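You operate a simulated robot arm through the tools that you are given. There is no shell and no other tool.

The job below is to be done with a simulated robot arm. You get a single attempt, and the scene is never put back.

## Task
Make up the flush jug: one shot of sanitiser, then water to about the line.
Fine: stand it under the pump's spout for the shot, fill it at the sink tap and shut the tap; it ends on the drying rack. Set down upright: white flush jug.
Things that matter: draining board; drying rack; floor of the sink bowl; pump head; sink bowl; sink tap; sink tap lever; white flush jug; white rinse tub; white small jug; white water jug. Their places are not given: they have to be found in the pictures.

It is judged by the outcome, as a careful person would: the job done as asked, and still so three seconds after it is handed in. It fails if anything else is knocked over, pushed out of place, dropped, spilled or broken.

## Robot
A 7-joint arm with a two-finger parallel gripper, fixed in place. Base frame: the origin is on the floor under the middle of its stand, x ahead of it, y to its left, z up; the work surface is at about z = 860. Readings come in mm, degrees, newtons and seconds.
With the tool pointing down near the work surface it reaches from about 400 to 900 mm from the base axis. Its first joint turns from -143.0 to 143.0 degrees. Payload 3 kg.
Tool frame: the origin (TCP) lies between the finger pads and is the grasp point; the fingertips stand 30 mm ahead of it; z points along the fingers, y is the line along which they close. The gripper opens to 94 mm. The fingers are 28 mm wide and 10 mm thick; the gripper's body (50 by 96 mm) begins 55 mm behind the TCP.
Orientation is that of the tool frame in the base frame, as a unit quaternion [w, x, y, z]. With the fingers straight down and closing along the base's y, the tool's x points along the base's -x, its y along +y and its z along -z.

## Interface
- The arm moves only by the tool move_arm. Its argument "motion" is text: rows parted by semicolons, each of 7 numbers parted by spaces: the shift along the tool's x, y, z in m, then the turn, a rotation vector about the tool's x, y, z in degrees, then the opening, from 0 (shut) to 1 (fully open). In form: x y z ax ay az jaw; .... A call has 1 to 20 rows; each row shifts and turns the commanded pose from where the row before left it, along the tool's axes as they then stand. Each row takes 0.2 s and may step no farther than 50 mm and 8.6 degrees from the row before; otherwise, or with a gripper value out of range, the whole call is refused. A pose out of reach is approached as far as the arm can. The call stops where the force on the tool passes 90 N (or 10 N more than at its start, if that is more) or the arm is blocked; 0.2 s more then pass. The fingers move at their own pace (about 72 mm/s each) and stop on an object; they squeeze with about 29 N. The grip force told is the motor's: it shows also when the fingers shut on nothing. Time passes only in rows, and 0.2 s behind the last, so rows that do not move let the fingers close. The reply holds the time, the measured pose of the TCP, the force on the tool along the base axes, the opening and the grip force, in the units named above and with some noise, with the torque about the TCP (base axes, N m) and any sound that the robot's microphone picked up, and new pictures: "show" is both (left out), scene, wrist or none.
- Cameras (640 x 400 px; columns grow to the right, rows downward): "scene" is fixed at [48.6, -500.7, 1438.3]; the picture's right is [0.82, -0.58, 0.00], its down [-0.19, -0.27, -0.94] and it looks along [0.55, 0.77, -0.33] (base axes); focal length 347 px, centre (320, 200). "wrist" rides on the gripper at [76, 14, -102] in the tool frame; the picture's right is [-0.18, 0.98, 0.00], its down [-0.75, -0.14, -0.64] and it looks along [-0.63, -0.12, 0.77] (tool axes); focal length 243 px, centre (320, 200).
- point_at(camera, pixels): there is no depth. For up to 12 entries [column, row, z] of the newest picture of that camera ("zoom" is the newest enlarged one), the place [x, y] in the base frame at which the ray of that pixel passes the height z, good to about 2 mm. It takes no simulated time.
- inspect(camera, box): a new picture of the part [left, top, right, bottom] of that camera's present view, enlarged. It takes no simulated time.
- finish_job(): hands the job in; it is judged then, once.

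Open the gripper and draw the arm clear of the work before you hand the job in, unless the task says otherwise.

The tools are called after "Call:" by a JSON object that holds its "op" and its "data". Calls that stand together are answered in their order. move_arm: Moves the arm, as the interface text tells. Its arguments: {"type":"object","properties":{"motion":{"type":"string"},"show":{"type":"string","enum":["both","scene","wrist","none"]}},"required":["motion"]} The other tools are called the same way: point_at (camera, pixels) gives the place at which the rays of pixels pass given heights; inspect (camera, box) takes an enlarged picture of a part of a camera's view; finish_job () hands the job in.

At the start:

```text
time_s: 0.0
eef_pos: [407.3, 368.8, 1260.9]
ee_rot: [0.0, 0.0, 1.0, 0.0]
wrist_force: [-1.2, -0.5, 0.3]
moment: [0.0, -0.01, 0.04]
opening: 94.0
grip_force: 0.0
```

scene: 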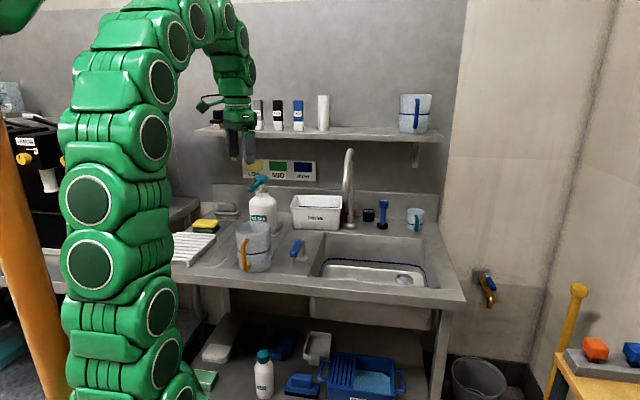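
wrist: 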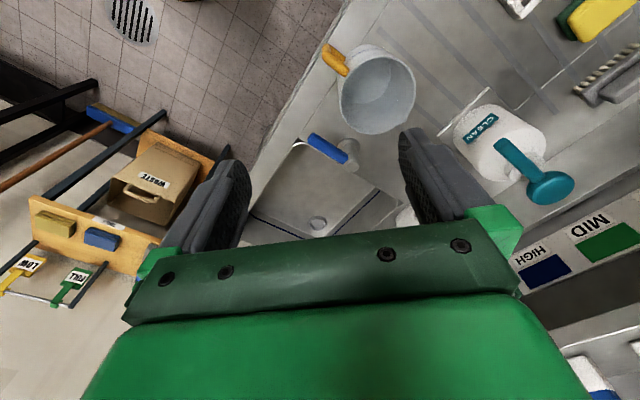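

The scene shows a jug with a yellow handle near (253,245), a pump bottle at (262,210), the tap at (348,185), the sink at (370,265) and a rack near (195,247). I'll enlarge these parts before moving.

Call:
{"op": "inspect", "data": {"camera": "scene", "box": [160, 160, 320, 290]}}

Call:
{"op": "inspect", "data": {"camera": "scene", "box": [280, 140, 470, 310]}}

Call:
{"op": "inspect", "data": {"camera": "scene", "box": [190, 80, 450, 190]}}

Call:
{"op": "inspect", "data": {"camera": "wrist", "box": [240, 0, 640, 250]}}

```text
3.08 times, centred on (240, 225) of scene
```

zoom: 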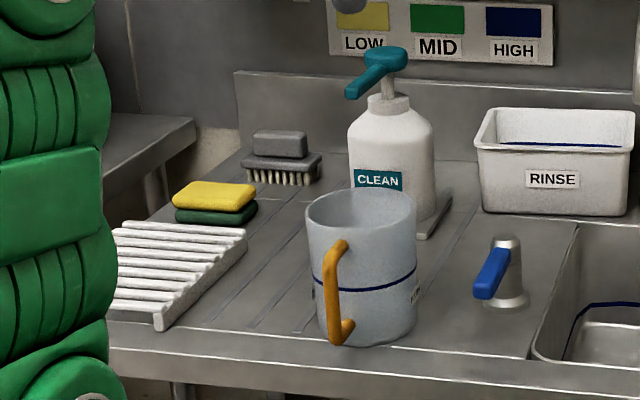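

```text
2.35 times, centred on (375, 225) of scene
```

zoom: 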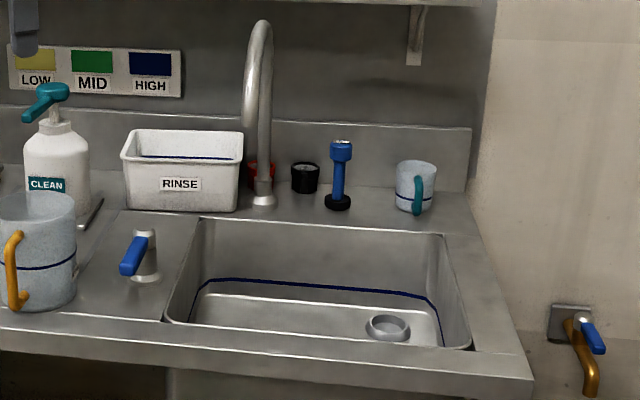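

```text
2.46 times, centred on (320, 135) of scene
```

zoom: 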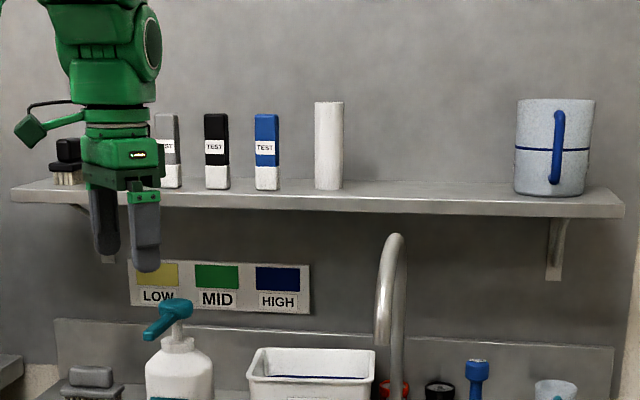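

```text
1.60 times, centred on (440, 125) of wrist
```

zoom: 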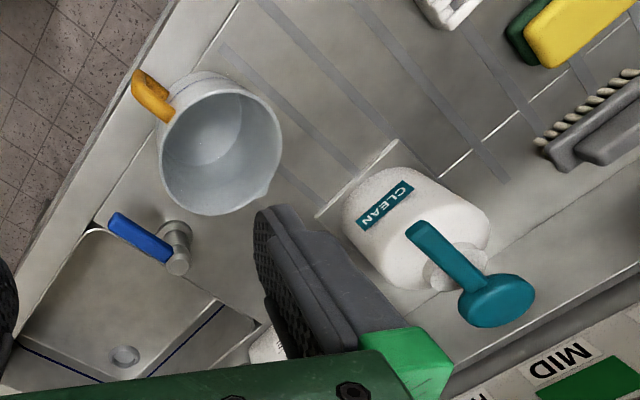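

The yellow-handled jug has a label on its right side, at about (264,258). I'll zoom in to read it, and also look at the shelf jug at (414,112).

Call:
{"op": "inspect", "data": {"camera": "scene", "box": [230, 215, 280, 278]}}

Call:
{"op": "inspect", "data": {"camera": "scene", "box": [390, 85, 440, 140]}}

Call:
{"op": "inspect", "data": {"camera": "scene", "box": [280, 185, 440, 300]}}

Call:
{"op": "inspect", "data": {"camera": "scene", "box": [180, 300, 420, 400]}}

```text
6.35 times, centred on (255, 246) of scene
```

zoom: 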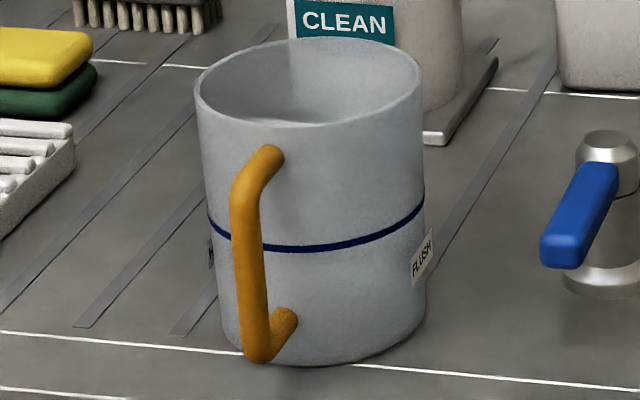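

```text
7.27 times, centred on (415, 112) of scene
```

zoom: 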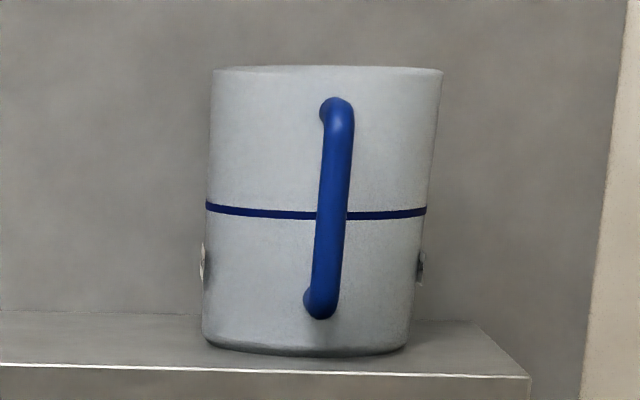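

```text
3.48 times, centred on (360, 242) of scene
```

zoom: 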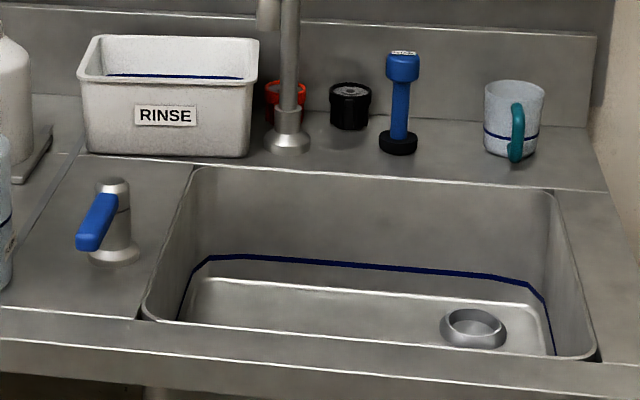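

```text
2.67 times, centred on (300, 350) of scene
```

zoom: 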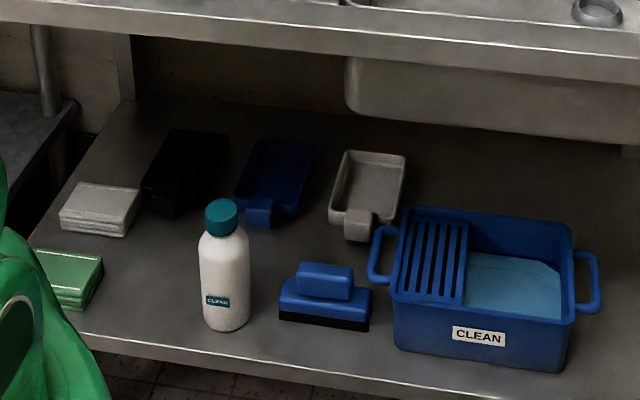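

The label reads FLUSH, so the yellow-handled jug is the one to use, and its blue line is about half way up. Next I'll get coordinates for the jug, pump, rack, lever, tap and sink from the scene camera.

Call:
{"op": "point_at", "data": {"camera": "scene", "pixels": [[255, 274, 860], [248, 273, 860], [238, 226, 1010], [271, 226, 1010], [254, 221, 1010], [254, 234, 1010], [262, 233, 860], [258, 178, 1080], [248, 190, 1070], [298, 258, 860], [293, 253, 900], [349, 228, 860]]}}

Call:
{"op": "point_at", "data": {"camera": "scene", "pixels": [[200, 270, 860], [188, 264, 860], [220, 236, 880], [190, 233, 880], [311, 276, 860], [418, 288, 860], [426, 287, 860], [406, 236, 860], [328, 233, 860], [396, 278, 700], [340, 190, 1000], [358, 190, 1000]]}}

Call:
{"op": "point_at", "data": {"camera": "wrist", "pixels": [[377, 90, 1000], [365, 128, 860], [348, 148, 860], [350, 150, 910], [315, 140, 900], [318, 222, 700], [500, 145, 1060], [552, 188, 1080], [505, 10, 870], [370, 105, 870], [335, 60, 1000], [410, 215, 860]]}}

```text
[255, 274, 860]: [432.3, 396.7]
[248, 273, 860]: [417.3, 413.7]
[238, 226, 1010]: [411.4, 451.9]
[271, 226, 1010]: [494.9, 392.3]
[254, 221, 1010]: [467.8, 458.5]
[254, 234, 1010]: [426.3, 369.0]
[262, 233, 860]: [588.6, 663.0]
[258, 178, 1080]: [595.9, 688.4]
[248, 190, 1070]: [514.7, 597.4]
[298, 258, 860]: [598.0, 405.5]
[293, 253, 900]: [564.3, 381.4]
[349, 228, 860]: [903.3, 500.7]
```

```text
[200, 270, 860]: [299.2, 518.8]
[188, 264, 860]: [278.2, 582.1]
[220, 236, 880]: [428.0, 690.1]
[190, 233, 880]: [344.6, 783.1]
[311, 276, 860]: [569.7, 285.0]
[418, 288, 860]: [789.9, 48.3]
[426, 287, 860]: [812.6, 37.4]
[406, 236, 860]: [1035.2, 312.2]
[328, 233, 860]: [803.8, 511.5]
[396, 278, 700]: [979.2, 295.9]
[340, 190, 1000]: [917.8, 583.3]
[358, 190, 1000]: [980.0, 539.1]
```

```text
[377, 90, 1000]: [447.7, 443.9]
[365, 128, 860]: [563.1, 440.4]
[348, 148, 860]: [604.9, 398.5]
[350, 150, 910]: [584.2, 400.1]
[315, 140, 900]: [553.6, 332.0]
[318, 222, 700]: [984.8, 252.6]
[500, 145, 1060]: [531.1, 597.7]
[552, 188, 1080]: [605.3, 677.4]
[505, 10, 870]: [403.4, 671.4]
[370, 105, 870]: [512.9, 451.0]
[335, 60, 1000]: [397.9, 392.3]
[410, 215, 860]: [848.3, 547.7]
```

The jug sits at about (450,425), with its handle towards the robot. The nozzle is near (520,597,1065), the lever post near (600,400) and the tap base near (903,500). I'll turn the tool so the wrist camera looks outward over the counter, which gives a second view for triangulating.

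Call:
{"op": "move_arm", "data": {"motion": "0 0 0 0 0 -7.7 1; 0 0 0 0 0 -7.7 1; 0 0 0 0 0 -7.7 1; 0 0 0 0 0 -7.7 1; 0 0 0 0 0 -7.7 1; 0 0 0 0 0 -7.5 1; 0.03 0 -0.03 0 0 0 1; 0.03 0 -0.03 0 0 0 1", "show": "both"}}

```text
time_s: 1.8
eef_pos: [363.7, 325.8, 1320.5]
ee_rot: [-0.001, -0.39, 0.921, -0.001]
wrist_force: [0.3, 0.5, -1.0]
moment: [0.03, -0.01, 0.01]
opening: 94.1
grip_force: 0.0
```

scene: 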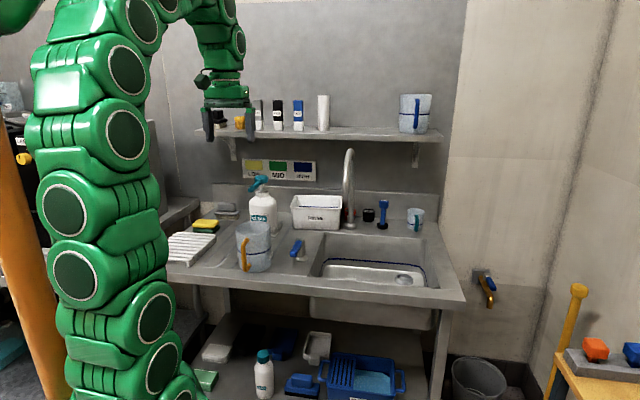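
wrist: 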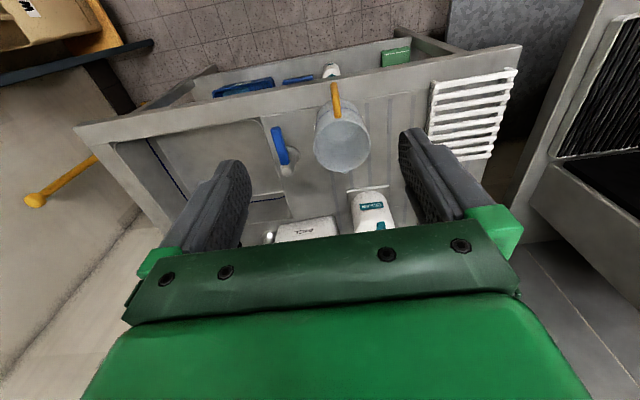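

The wrist view is upside-down, with its top nearest the robot. The rack is at (470,110), the jug at (343,135) and the lever at (280,150). I'll enlarge these to measure them.

Call:
{"op": "inspect", "data": {"camera": "wrist", "box": [230, 60, 430, 185]}}

Call:
{"op": "inspect", "data": {"camera": "wrist", "box": [390, 40, 560, 190]}}

Call:
{"op": "inspect", "data": {"camera": "wrist", "box": [230, 150, 430, 260]}}

Call:
{"op": "inspect", "data": {"camera": "scene", "box": [160, 170, 320, 280]}}

```text
3.20 times, centred on (330, 122) of wrist
```

zoom: 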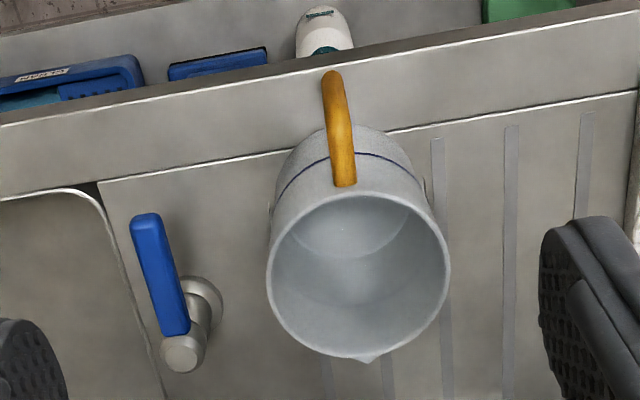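

```text
2.67 times, centred on (475, 115) of wrist
```

zoom: 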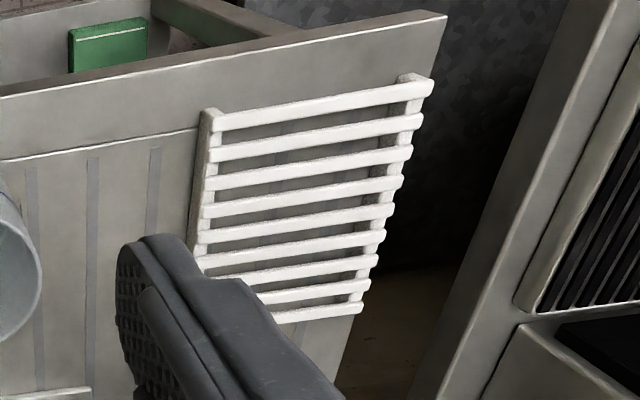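

```text
3.20 times, centred on (330, 205) of wrist
```

zoom: 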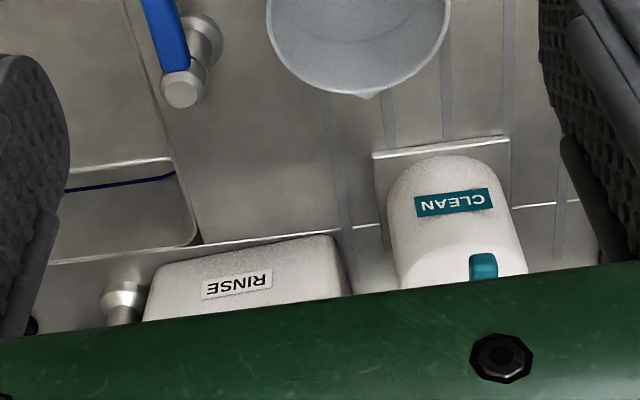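

```text
3.64 times, centred on (240, 225) of scene
```

zoom: 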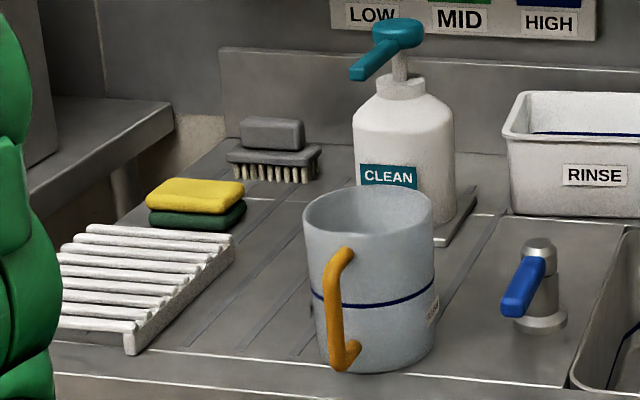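

I'll triangulate the rim, handle, lever, pump and rack by comparing rays from both cameras at several heights.

Call:
{"op": "point_at", "data": {"camera": "wrist", "pixels": [[341.9, 145.4, 1010], [313.4, 145.4, 1010], [370.3, 142.3, 1010], [341.9, 145.4, 980], [341.9, 145.4, 1040], [291.6, 156.4, 860], [286.9, 171.0, 940], [286.9, 171.0, 920], [275.3, 127.2, 930], [275.3, 127.2, 910], [334.0, 84.0, 980], [334.0, 84.0, 940]]}}

Call:
{"op": "point_at", "data": {"camera": "scene", "pixels": [[253.2, 227.7, 1010], [253.2, 227.7, 980], [253.2, 227.7, 1040], [300.4, 259.3, 860], [300.4, 236.8, 940], [300.4, 236.8, 920], [292.7, 254.7, 930], [292.7, 254.7, 910], [249.1, 190.7, 1080], [249.1, 190.7, 1060], [261.4, 177.7, 1100], [261.4, 177.7, 1080]]}}

Call:
{"op": "point_at", "data": {"camera": "wrist", "pixels": [[434.5, 84.8, 890], [513.5, 70.5, 890], [428.5, 155.0, 890], [487.0, 155.0, 890], [398.0, 210.0, 860], [292.3, 186.0, 860], [279.0, 210.0, 860], [259.0, 225.0, 860], [347.0, 190.0, 860], [389.0, 186.0, 860], [260.0, 119.0, 860], [253.0, 119.0, 860]]}}

```text
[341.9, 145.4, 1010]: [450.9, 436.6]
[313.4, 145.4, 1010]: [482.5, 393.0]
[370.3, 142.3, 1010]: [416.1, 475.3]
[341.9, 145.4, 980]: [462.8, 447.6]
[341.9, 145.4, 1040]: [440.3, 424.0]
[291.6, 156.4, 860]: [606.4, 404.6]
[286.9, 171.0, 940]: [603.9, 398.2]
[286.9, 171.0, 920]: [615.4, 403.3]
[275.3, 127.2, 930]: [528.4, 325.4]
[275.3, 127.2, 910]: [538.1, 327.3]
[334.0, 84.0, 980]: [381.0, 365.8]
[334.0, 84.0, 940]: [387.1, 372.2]
```

```text
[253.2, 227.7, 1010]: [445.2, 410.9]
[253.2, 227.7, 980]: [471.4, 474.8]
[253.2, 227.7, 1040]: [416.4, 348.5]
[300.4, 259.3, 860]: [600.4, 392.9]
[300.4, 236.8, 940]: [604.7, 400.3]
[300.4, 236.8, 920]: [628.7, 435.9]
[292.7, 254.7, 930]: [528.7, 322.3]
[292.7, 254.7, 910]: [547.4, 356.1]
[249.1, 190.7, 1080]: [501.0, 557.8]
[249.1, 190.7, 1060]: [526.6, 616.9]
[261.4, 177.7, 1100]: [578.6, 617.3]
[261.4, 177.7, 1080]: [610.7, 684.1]
```

```text
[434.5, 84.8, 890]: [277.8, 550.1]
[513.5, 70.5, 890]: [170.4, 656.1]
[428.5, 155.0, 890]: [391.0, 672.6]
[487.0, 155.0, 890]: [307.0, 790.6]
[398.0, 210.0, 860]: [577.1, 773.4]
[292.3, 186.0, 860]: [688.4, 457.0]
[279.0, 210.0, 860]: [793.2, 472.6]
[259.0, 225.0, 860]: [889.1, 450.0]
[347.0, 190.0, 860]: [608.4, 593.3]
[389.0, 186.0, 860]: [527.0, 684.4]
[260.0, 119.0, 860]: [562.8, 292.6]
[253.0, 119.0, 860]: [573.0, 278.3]
```

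The two views agree: rim centre about (456,441,998), handle pointing along (-0.7,-0.7), lever post (604,399,940), lever tip (528,324,930). I'll tilt the tool outward to see the pump, tap spout and shelf from the wrist camera.

Call:
{"op": "move_arm", "data": {"motion": "0 0 0 0 -8.5 0 1; 0 0 0 0 -8.5 0 1; 0 0 0 0 -8.5 0 1; 0 0 0 0 -8.5 0 1; 0 0 0 0 0 0 1", "show": "both"}}

```text
time_s: 3.0
eef_pos: [365.9, 326.4, 1320.1]
ee_rot: [0.267, -0.372, 0.881, 0.118]
wrist_force: [-0.8, 0.0, -0.7]
moment: [0.01, -0.01, 0.0]
opening: 94.2
grip_force: 0.1
```

scene: 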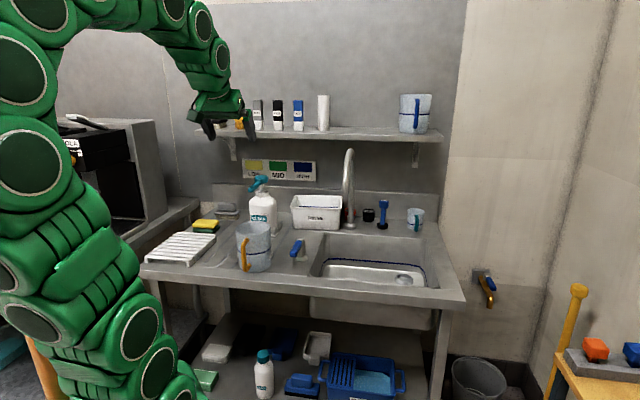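
wrist: 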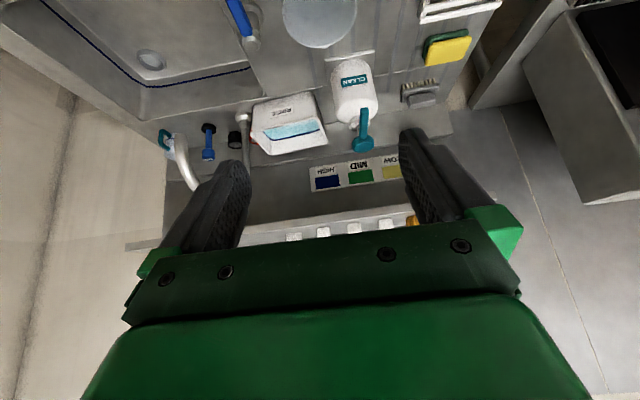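

The pump head is at (362,143), the tap gooseneck from (243,120) to (190,185), and the shelf edge around row 225. I'll enlarge them.

Call:
{"op": "inspect", "data": {"camera": "wrist", "box": [300, 40, 460, 160]}}

Call:
{"op": "inspect", "data": {"camera": "wrist", "box": [110, 90, 290, 210]}}

Call:
{"op": "inspect", "data": {"camera": "wrist", "box": [120, 180, 440, 260]}}

Call:
{"op": "inspect", "data": {"camera": "scene", "box": [130, 190, 290, 290]}}

```text
3.33 times, centred on (380, 100) of wrist
```

zoom: 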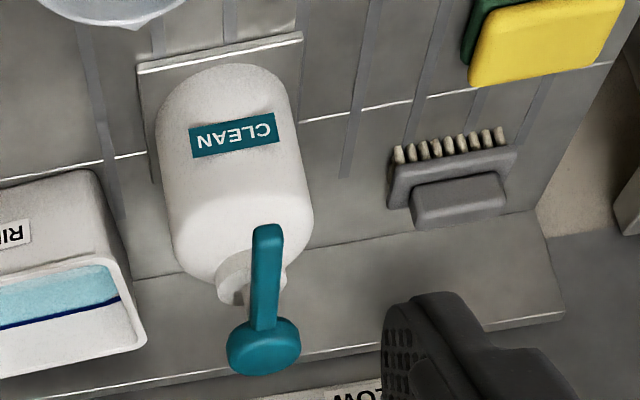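

```text
3.33 times, centred on (200, 150) of wrist
```

zoom: 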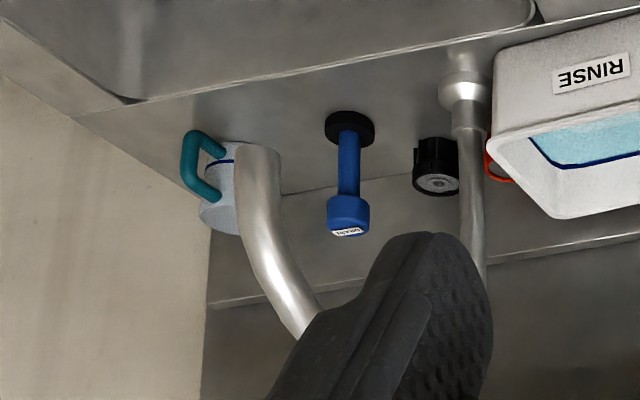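

```text
2.00 times, centred on (280, 220) of wrist
```

zoom: 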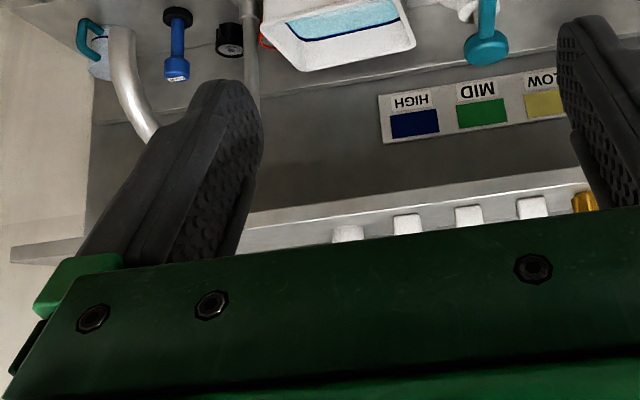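

```text
4.00 times, centred on (210, 240) of scene
```

zoom: 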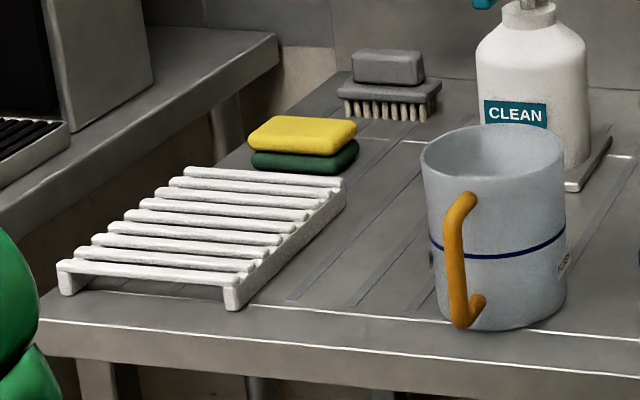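

I'll enlarge the tap and shelf in the scene view to pin down the spout tip and shelf edge.

Call:
{"op": "inspect", "data": {"camera": "scene", "box": [310, 140, 400, 240]}}

Call:
{"op": "inspect", "data": {"camera": "scene", "box": [180, 110, 300, 185]}}

Call:
{"op": "inspect", "data": {"camera": "scene", "box": [235, 165, 295, 205]}}

Call:
{"op": "point_at", "data": {"camera": "wrist", "pixels": [[180.5, 135.0, 1040], [180.5, 135.0, 1010], [180.5, 135.0, 1070], [243.0, 115.5, 860], [361.3, 144.0, 1080], [361.3, 144.0, 1100], [361.5, 108.5, 1080], [361.5, 108.5, 1060], [250.0, 237.5, 1235], [340.0, 228.0, 1235], [410.0, 220.0, 1235], [140.0, 246.0, 1235]]}}

```text
4.00 times, centred on (355, 190) of scene
```

zoom: 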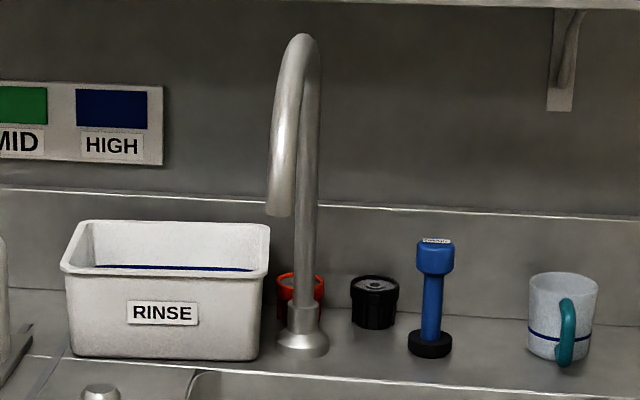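

```text
5.33 times, centred on (240, 148) of scene
```

zoom: 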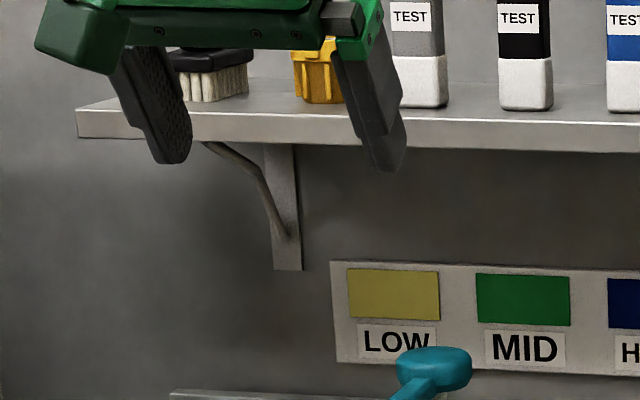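

```text
10.00 times, centred on (265, 185) of scene
```

zoom: 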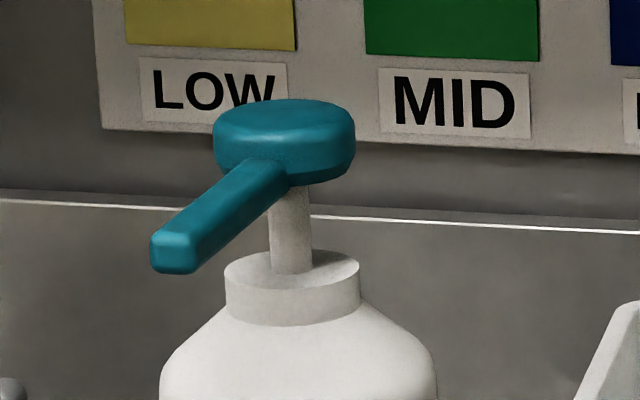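

```text
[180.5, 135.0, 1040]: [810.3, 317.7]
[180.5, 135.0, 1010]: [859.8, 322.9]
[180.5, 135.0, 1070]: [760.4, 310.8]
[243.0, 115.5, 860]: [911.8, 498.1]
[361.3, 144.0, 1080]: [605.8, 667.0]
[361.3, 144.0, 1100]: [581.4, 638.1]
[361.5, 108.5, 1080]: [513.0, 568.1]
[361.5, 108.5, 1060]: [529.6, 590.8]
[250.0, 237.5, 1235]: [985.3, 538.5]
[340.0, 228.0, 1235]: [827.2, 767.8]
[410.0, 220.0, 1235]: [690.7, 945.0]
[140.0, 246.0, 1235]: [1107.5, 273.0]
```

I'll refine the triangulation of the nozzle tip, pump head, spout tip and shelf edge using the better pixel positions.

Call:
{"op": "point_at", "data": {"camera": "wrist", "pixels": [[181.4, 135.0, 1080], [181.4, 135.0, 1100], [181.4, 135.0, 1120], [362.9, 143.5, 1080], [362.9, 143.5, 1095], [364.4, 108.4, 1060], [364.4, 108.4, 1075], [364.4, 108.4, 1090], [245.0, 226.5, 1230], [415.0, 205.0, 1230], [245.0, 226.5, 1200], [415.0, 205.0, 1200]]}}

Call:
{"op": "point_at", "data": {"camera": "scene", "pixels": [[344.75, 193.25, 1080], [344.75, 193.25, 1100], [344.75, 193.25, 1120], [261.5, 176.5, 1080], [261.5, 176.5, 1095], [250.2, 190.5, 1060], [250.2, 190.5, 1075], [250.2, 190.5, 1090], [300.0, 139.0, 1230], [200.0, 136.4, 1230], [300.0, 139.0, 1200], [200.0, 136.4, 1200]]}}

Call:
{"op": "point_at", "data": {"camera": "wrist", "pixels": [[152.0, 60.0, 700], [152.0, 60.0, 720], [70.0, 65.0, 860], [148.0, 118.0, 860], [256.0, 68.0, 860], [374.0, 50.0, 860], [325.5, 59.0, 860], [280.0, 155.0, 960], [328.0, 143.0, 960], [275.0, 100.0, 960], [312.0, 92.0, 960], [130.0, 90.0, 720]]}}

```text
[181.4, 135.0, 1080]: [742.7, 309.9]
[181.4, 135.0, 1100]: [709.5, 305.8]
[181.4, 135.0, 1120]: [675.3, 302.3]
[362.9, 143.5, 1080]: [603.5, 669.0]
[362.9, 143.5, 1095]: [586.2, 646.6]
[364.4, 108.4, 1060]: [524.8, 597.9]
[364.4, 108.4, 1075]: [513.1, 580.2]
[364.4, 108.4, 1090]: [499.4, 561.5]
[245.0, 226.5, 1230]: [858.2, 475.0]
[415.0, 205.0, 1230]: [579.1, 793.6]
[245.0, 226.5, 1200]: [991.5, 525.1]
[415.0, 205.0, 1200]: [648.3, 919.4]
```

```text
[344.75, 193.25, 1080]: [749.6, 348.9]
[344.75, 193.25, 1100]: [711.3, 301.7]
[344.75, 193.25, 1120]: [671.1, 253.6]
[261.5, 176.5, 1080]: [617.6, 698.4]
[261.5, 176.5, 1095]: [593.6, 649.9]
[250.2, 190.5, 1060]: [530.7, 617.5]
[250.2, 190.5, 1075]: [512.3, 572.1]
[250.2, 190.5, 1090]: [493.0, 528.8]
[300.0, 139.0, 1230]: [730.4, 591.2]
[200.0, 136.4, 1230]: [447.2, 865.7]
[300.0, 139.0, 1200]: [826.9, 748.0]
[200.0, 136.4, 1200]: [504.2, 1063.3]
```

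```text
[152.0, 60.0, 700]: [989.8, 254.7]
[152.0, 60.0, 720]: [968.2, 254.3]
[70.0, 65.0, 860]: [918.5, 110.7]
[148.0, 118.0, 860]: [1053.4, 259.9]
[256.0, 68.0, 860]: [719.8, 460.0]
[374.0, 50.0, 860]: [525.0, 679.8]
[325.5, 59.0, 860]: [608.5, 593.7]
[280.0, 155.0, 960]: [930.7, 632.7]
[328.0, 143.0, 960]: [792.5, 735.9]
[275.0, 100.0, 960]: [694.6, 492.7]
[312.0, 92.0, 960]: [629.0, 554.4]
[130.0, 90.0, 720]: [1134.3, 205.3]
```

Triangulated positions: spout tip about (711,305,1098), pump head about (590,649,1094), nozzle tip about (515,583,1072), handle bar about (400,386) from z 891 to 979. I'll bring the tool back to vertical and hover above the handle for a closer look.

Call:
{"op": "move_arm", "data": {"motion": "0 0 0 0 8.5 0 0.7; 0 0 0 0 8.5 0 0.7; 0 0 0 0 8.5 0 0.7; 0 0 0 0 8.5 0 0.7; -0.0136 0.0032 0.042 0 0 0 0.7; -0.0136 0.0032 0.042 0 0 0 0.7; -0.0136 0.0032 0.042 0 0 0 0.7; -0.0136 0.0032 0.042 0 0 0 0.7; -0.0136 0.0032 0.042 0 0 0 0.7; 0 0 0 0 0 0 0.7", "show": "both"}}

Call:
{"op": "inspect", "data": {"camera": "wrist", "box": [200, 0, 480, 200]}}

```text
time_s: 5.2
eef_pos: [399.4, 386.1, 1112.0]
ee_rot: [-0.001, -0.391, 0.92, -0.001]
wrist_force: [-0.4, -0.1, -0.7]
moment: [0.01, 0.01, -0.01]
opening: 65.8
grip_force: 0.2
```

scene: 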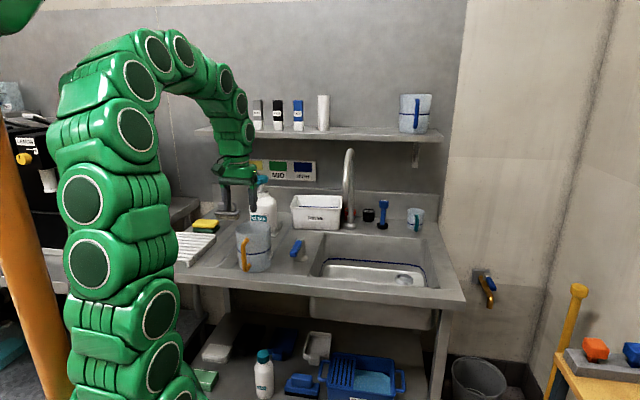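
wrist: 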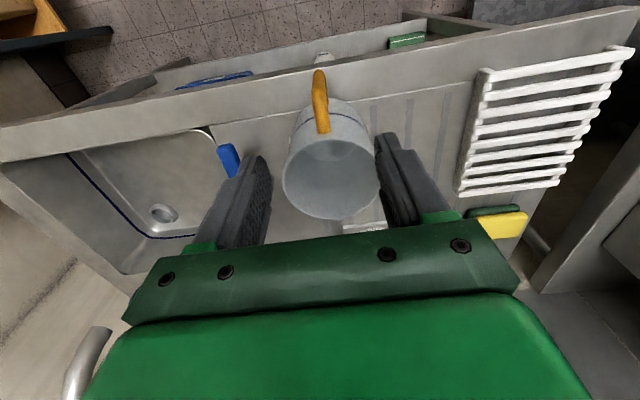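

```text
2.00 times, centred on (340, 100) of wrist
```

zoom: 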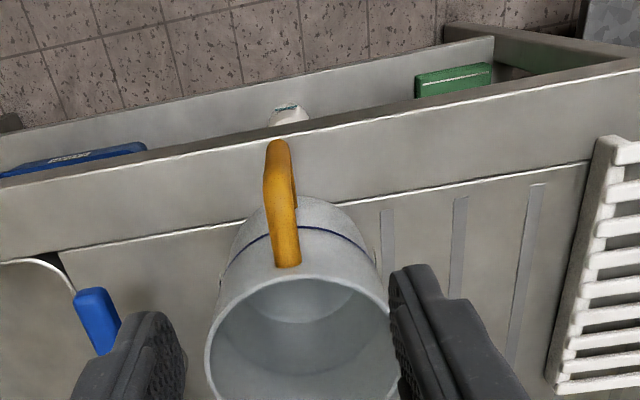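

The handle runs from (324,132) at the rim to (319,74) at its foot. I'll compute where its bar and the rim lie from this closer view.

Call:
{"op": "point_at", "data": {"camera": "wrist", "pixels": [[324.0, 132.0, 985], [319.0, 72.0, 885], [319.0, 76.0, 890], [320.0, 100.0, 975], [320.0, 100.0, 950], [318.5, 88.0, 940], [330.0, 178.0, 998], [283.0, 178.0, 998], [379.0, 170.0, 998], [332.0, 138.0, 998], [330.0, 220.0, 998], [233.0, 150.0, 930]]}}

Call:
{"op": "inspect", "data": {"camera": "scene", "box": [225, 215, 285, 280]}}

```text
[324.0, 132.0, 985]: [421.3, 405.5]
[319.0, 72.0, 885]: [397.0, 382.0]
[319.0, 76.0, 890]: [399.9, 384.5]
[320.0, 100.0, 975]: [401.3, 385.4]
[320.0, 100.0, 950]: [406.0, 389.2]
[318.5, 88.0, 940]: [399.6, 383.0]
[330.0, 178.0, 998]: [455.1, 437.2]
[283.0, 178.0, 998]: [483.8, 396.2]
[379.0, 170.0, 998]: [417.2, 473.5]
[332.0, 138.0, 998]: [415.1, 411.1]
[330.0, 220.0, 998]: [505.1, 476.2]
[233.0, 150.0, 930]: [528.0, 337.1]
```

```text
6.15 times, centred on (255, 248) of scene
```

zoom: 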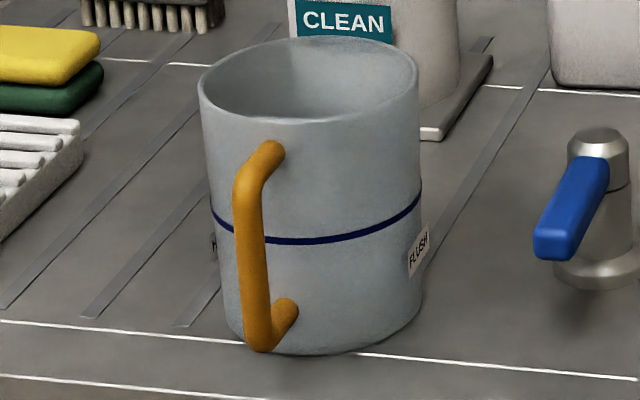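

The bar's foot is at about (399,384), straight below the TCP at (399.4,386.1), and the rim is at z≈998. I'll descend to about z=950 with the fingers either side of the bar.

Call:
{"op": "move_arm", "data": {"motion": "0 0 0.04 0 0 0 0.7; 0 0 0.04 0 0 0 0.7; 0 0 0.04 0 0 0 0.7; 0 0 0.03 0 0 0 0.7; 0 0 0.012 0 0 0 0.7; 0 0 0 0 0 0 0.7", "show": "both"}}

Call:
{"op": "inspect", "data": {"camera": "scene", "box": [205, 170, 305, 285]}}

Call:
{"op": "inspect", "data": {"camera": "wrist", "box": [200, 50, 480, 250]}}

```text
time_s: 6.6
eef_pos: [400.8, 387.9, 950.9]
ee_rot: [0.0, -0.391, 0.921, 0.0]
wrist_force: [-0.5, -0.6, 0.3]
moment: [0.01, 0.01, -0.01]
opening: 65.7
grip_force: 0.0
```

scene: 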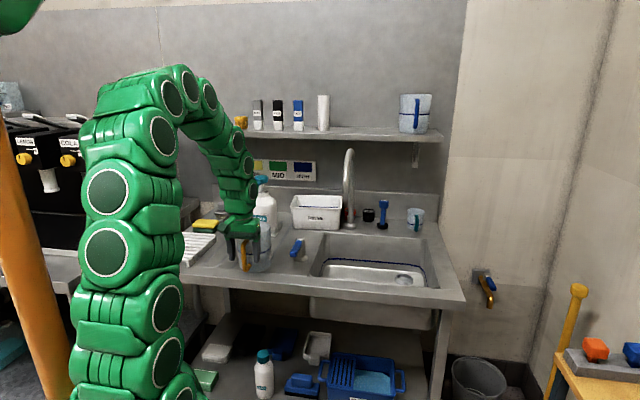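
wrist: 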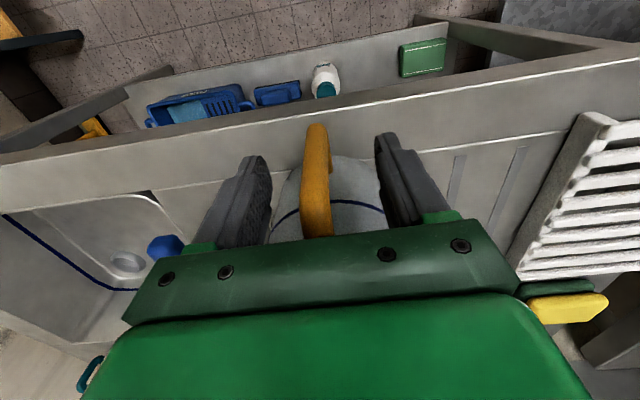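

```text
3.48 times, centred on (255, 228) of scene
```

zoom: 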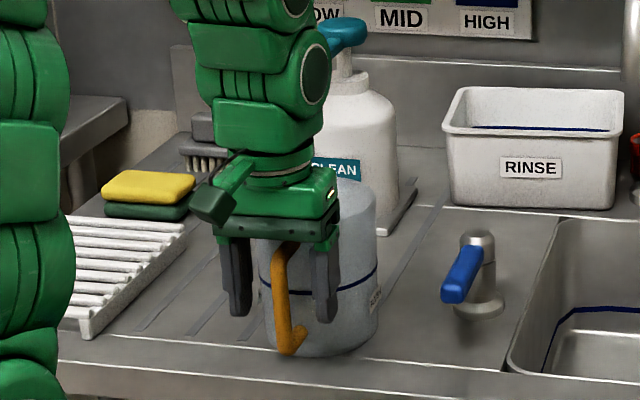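

```text
2.00 times, centred on (340, 150) of wrist
```

zoom: 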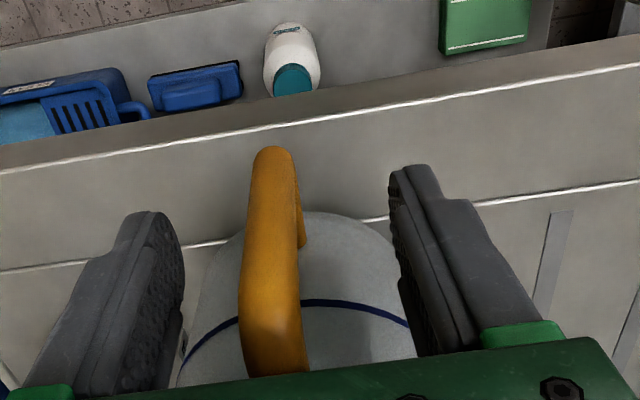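

The bar sits between the fingers, slightly towards the left one in the wrist view. I'll shift about 3 mm that way and close on it.

Call:
{"op": "move_arm", "data": {"motion": "0 -0.003 0 0 0 0 0.7; 0 0 0 0 0 0 0.35; 0 0 0 0 0 0 0.22; 0 0 0 0 0 0 0.1; 0 0 0 0 0 0 0; 0 0 0 0 0 0 0; 0 0 0 0 0 0 0", "show": "both"}}

Call:
{"op": "inspect", "data": {"camera": "wrist", "box": [200, 50, 480, 250]}}

```text
time_s: 8.2
eef_pos: [403.2, 385.9, 950.7]
ee_rot: [0.0, -0.391, 0.92, 0.0]
wrist_force: [1.3, -0.1, 0.2]
moment: [0.04, -0.05, 0.0]
opening: 17.2
grip_force: 28.9
```

scene: 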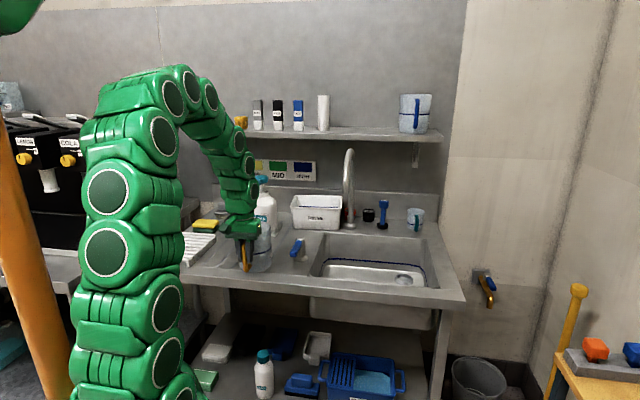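
wrist: 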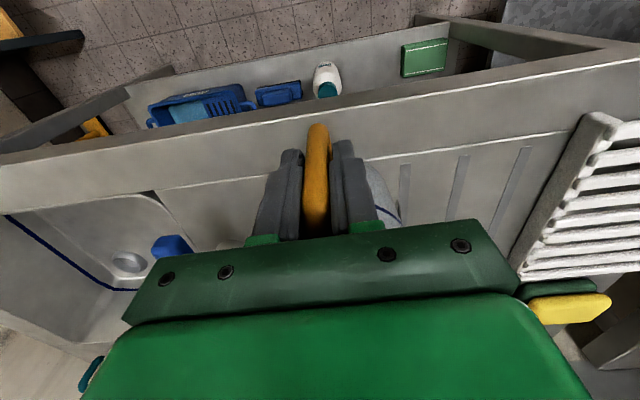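

```text
2.00 times, centred on (340, 150) of wrist
```

zoom: 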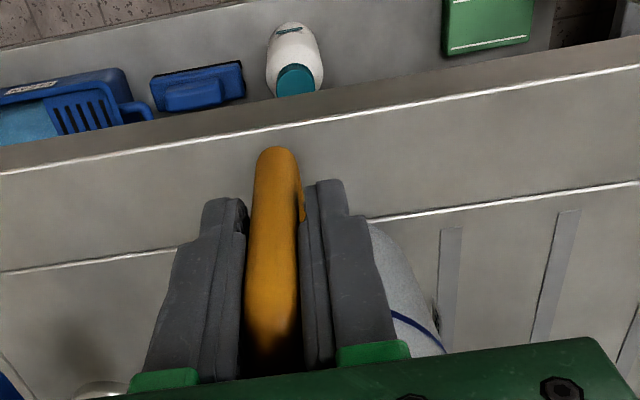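

The fingers hold the bar at 17.2 mm opening with 28.9 N. I'll lift about 25 mm slowly and check that the jug stays upright.

Call:
{"op": "move_arm", "data": {"motion": "0 0 -0.005 0 0 0 0; 0 0 -0.01 0 0 0 0; 0 0 -0.01 0 0 0 0; 0 0 0 0 0 0 0; 0 0 0 0 0 0 0", "show": "both"}}

Call:
{"op": "inspect", "data": {"camera": "scene", "box": [205, 170, 305, 285]}}

```text
time_s: 9.4
eef_pos: [403.6, 385.9, 975.6]
ee_rot: [0.0, -0.391, 0.92, 0.0]
wrist_force: [-0.4, -0.4, -2.4]
moment: [-0.06, 0.05, -0.03]
opening: 17.4
grip_force: 28.8
```

scene: 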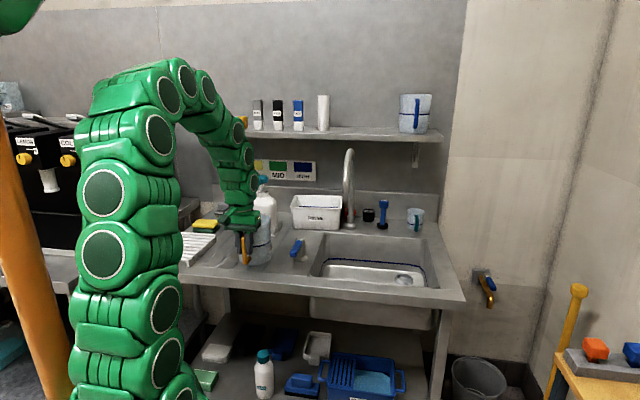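
wrist: 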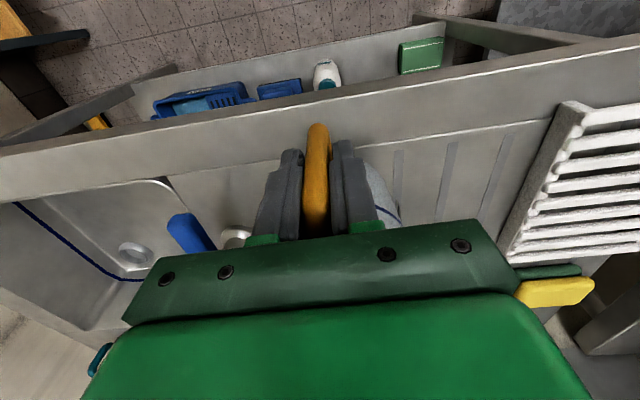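

```text
3.48 times, centred on (255, 228) of scene
```

zoom: 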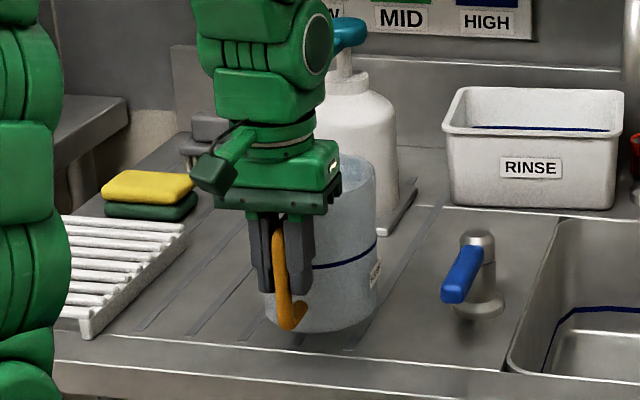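

The jug hangs upright, about 2.4 N. I'll carry it towards the pump, stopping with its centre near (500,567), just short of the nozzle, while staying 25 mm above the board.

Call:
{"op": "move_arm", "data": {"motion": "-0.01 0.005 0 0 0 0 0; -0.022 0.010 0 0 0 0 0; -0.022 0.010 0 0 0 0 0; -0.022 0.010 0 0 0 0 0; -0.022 0.010 0 0 0 0 0; -0.018 0.009 0 0 0 0 0; -0.0075 0.004 0 0 0 0 0; 0 0 0 0 0 0 0", "show": "both"}}

Call:
{"op": "inspect", "data": {"camera": "scene", "box": [205, 160, 305, 275]}}

```text
time_s: 11.2
eef_pos: [446.6, 512.9, 973.2]
ee_rot: [0.0, -0.391, 0.92, 0.0]
wrist_force: [-0.8, 0.4, -2.0]
moment: [-0.08, 0.08, -0.02]
opening: 17.6
grip_force: 29.1
```

scene: 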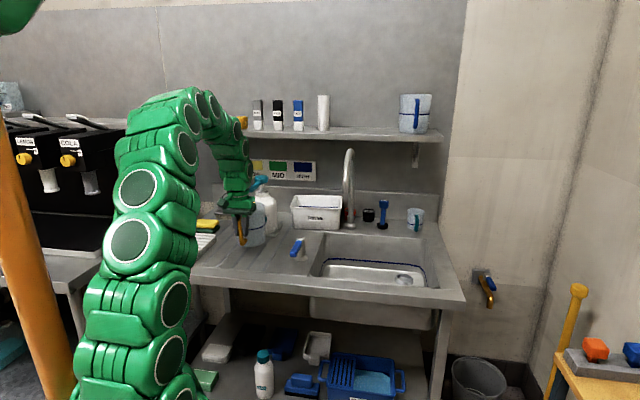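
wrist: 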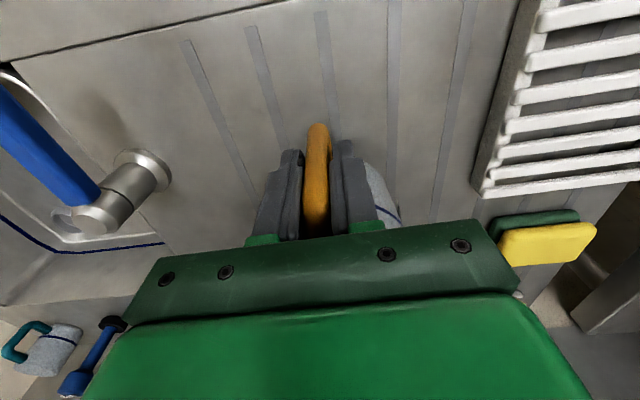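

```text
3.48 times, centred on (255, 218) of scene
```

zoom: 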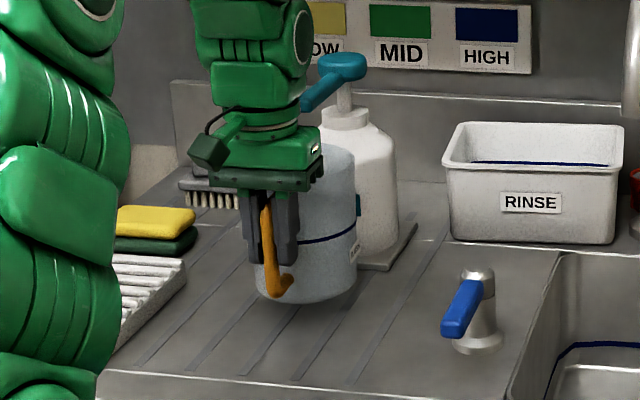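

The jug is just short of the bottle with the nozzle above its far side. I'll lower it about 22 mm until the board takes its weight.

Call:
{"op": "move_arm", "data": {"motion": "0 0 0.010 0 0 0 0; 0 0 0.008 0 0 0 0; 0 0 0.003 0 0 0 0; 0 0 0.002 0 0 0 0; 0 0 0 0 0 0 0", "show": "both"}}

Call:
{"op": "inspect", "data": {"camera": "scene", "box": [205, 160, 305, 275]}}

```text
time_s: 12.4
eef_pos: [447.6, 512.6, 951.2]
ee_rot: [0.0, -0.391, 0.92, 0.0]
wrist_force: [-0.4, 0.6, -1.7]
moment: [-0.08, 0.1, 0.02]
opening: 17.6
grip_force: 28.7
```

scene: 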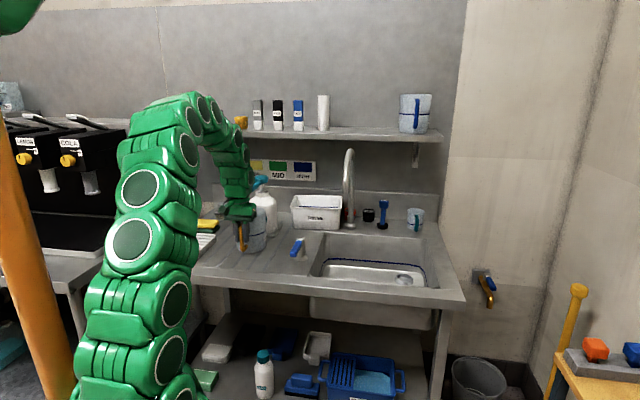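
wrist: 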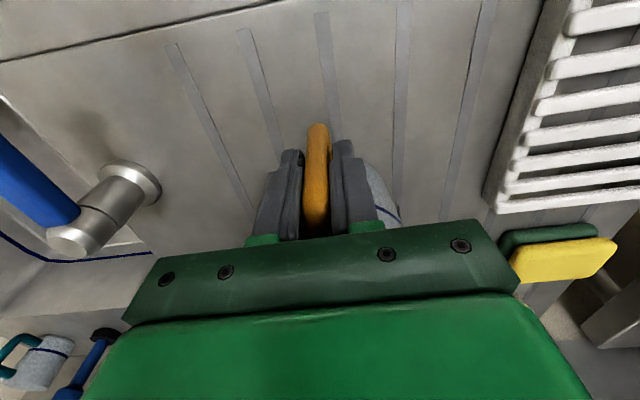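

```text
3.48 times, centred on (255, 218) of scene
```

zoom: 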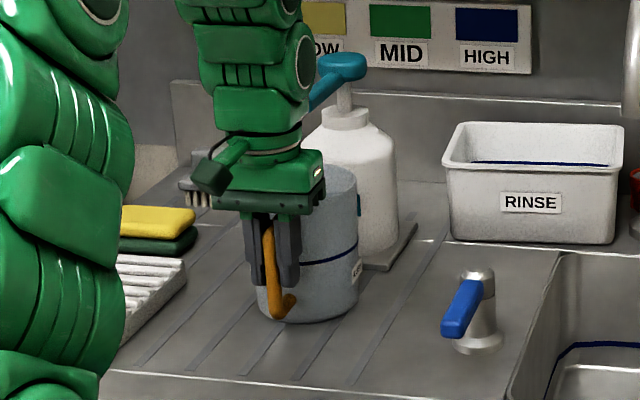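

Force is still -1.7 N, so the jug isn't quite resting on the board. I'll go down another 2 mm.

Call:
{"op": "move_arm", "data": {"motion": "0 0 0.001 0 0 0 0; 0 0 0.001 0 0 0 0; 0 0 0 0 0 0 0", "show": "none"}}

```text
time_s: 13.2
eef_pos: [446.2, 512.7, 951.2]
ee_rot: [0.001, -0.39, 0.921, 0.0]
wrist_force: [-1.5, -2.2, 12.5]
moment: [0.45, -0.39, -0.02]
opening: 17.6
grip_force: 29.0
```

The jug is now pressed on the board (+12.5 N). I'll ease up 1 mm, open the fingers and rise straight up to clear it.

Call:
{"op": "move_arm", "data": {"motion": "0 0 -0.001 0 0 0 0; 0 0 0 0 0 0 0.3; 0 0 0 0 0 0 0.6; 0 0 0 0 0 0 0.6; 0 0 -0.03 0 0 0 0.6; 0 0 -0.045 0 0 0 0.6; 0.02 0 -0.045 0 0 0 0.6; 0.02 0 -0.045 0 0 0 0.6; 0 0 0 0 0 0 0.6", "show": "both"}}

Call:
{"op": "inspect", "data": {"camera": "scene", "box": [205, 160, 305, 275]}}

```text
time_s: 15.2
eef_pos: [419.3, 485.6, 1119.0]
ee_rot: [0.0, -0.391, 0.92, 0.0]
wrist_force: [0.1, -0.4, 1.0]
moment: [0.04, 0.03, -0.03]
opening: 56.4
grip_force: 0.1
```

scene: 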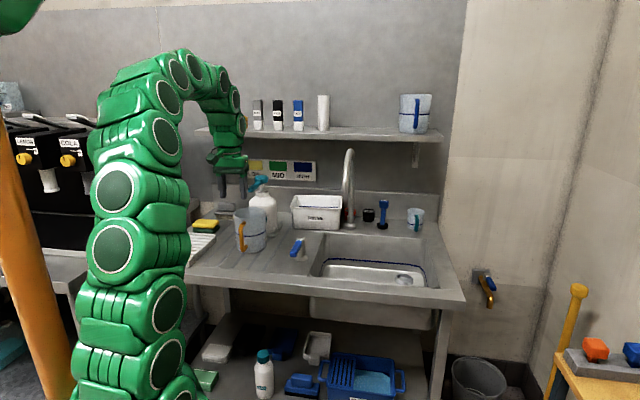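
wrist: 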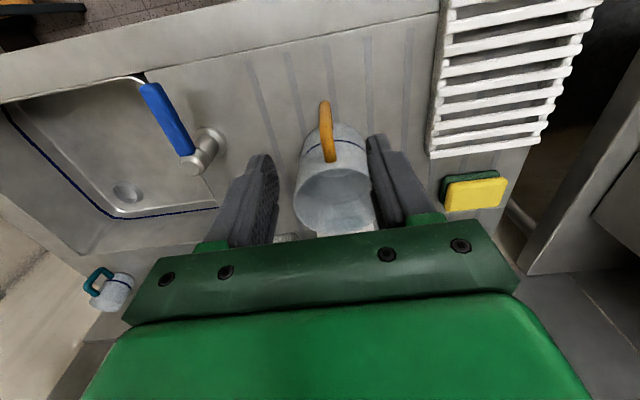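

```text
3.48 times, centred on (255, 218) of scene
```

zoom: 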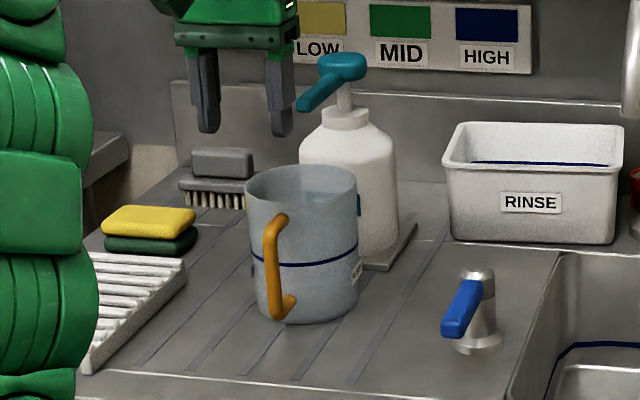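

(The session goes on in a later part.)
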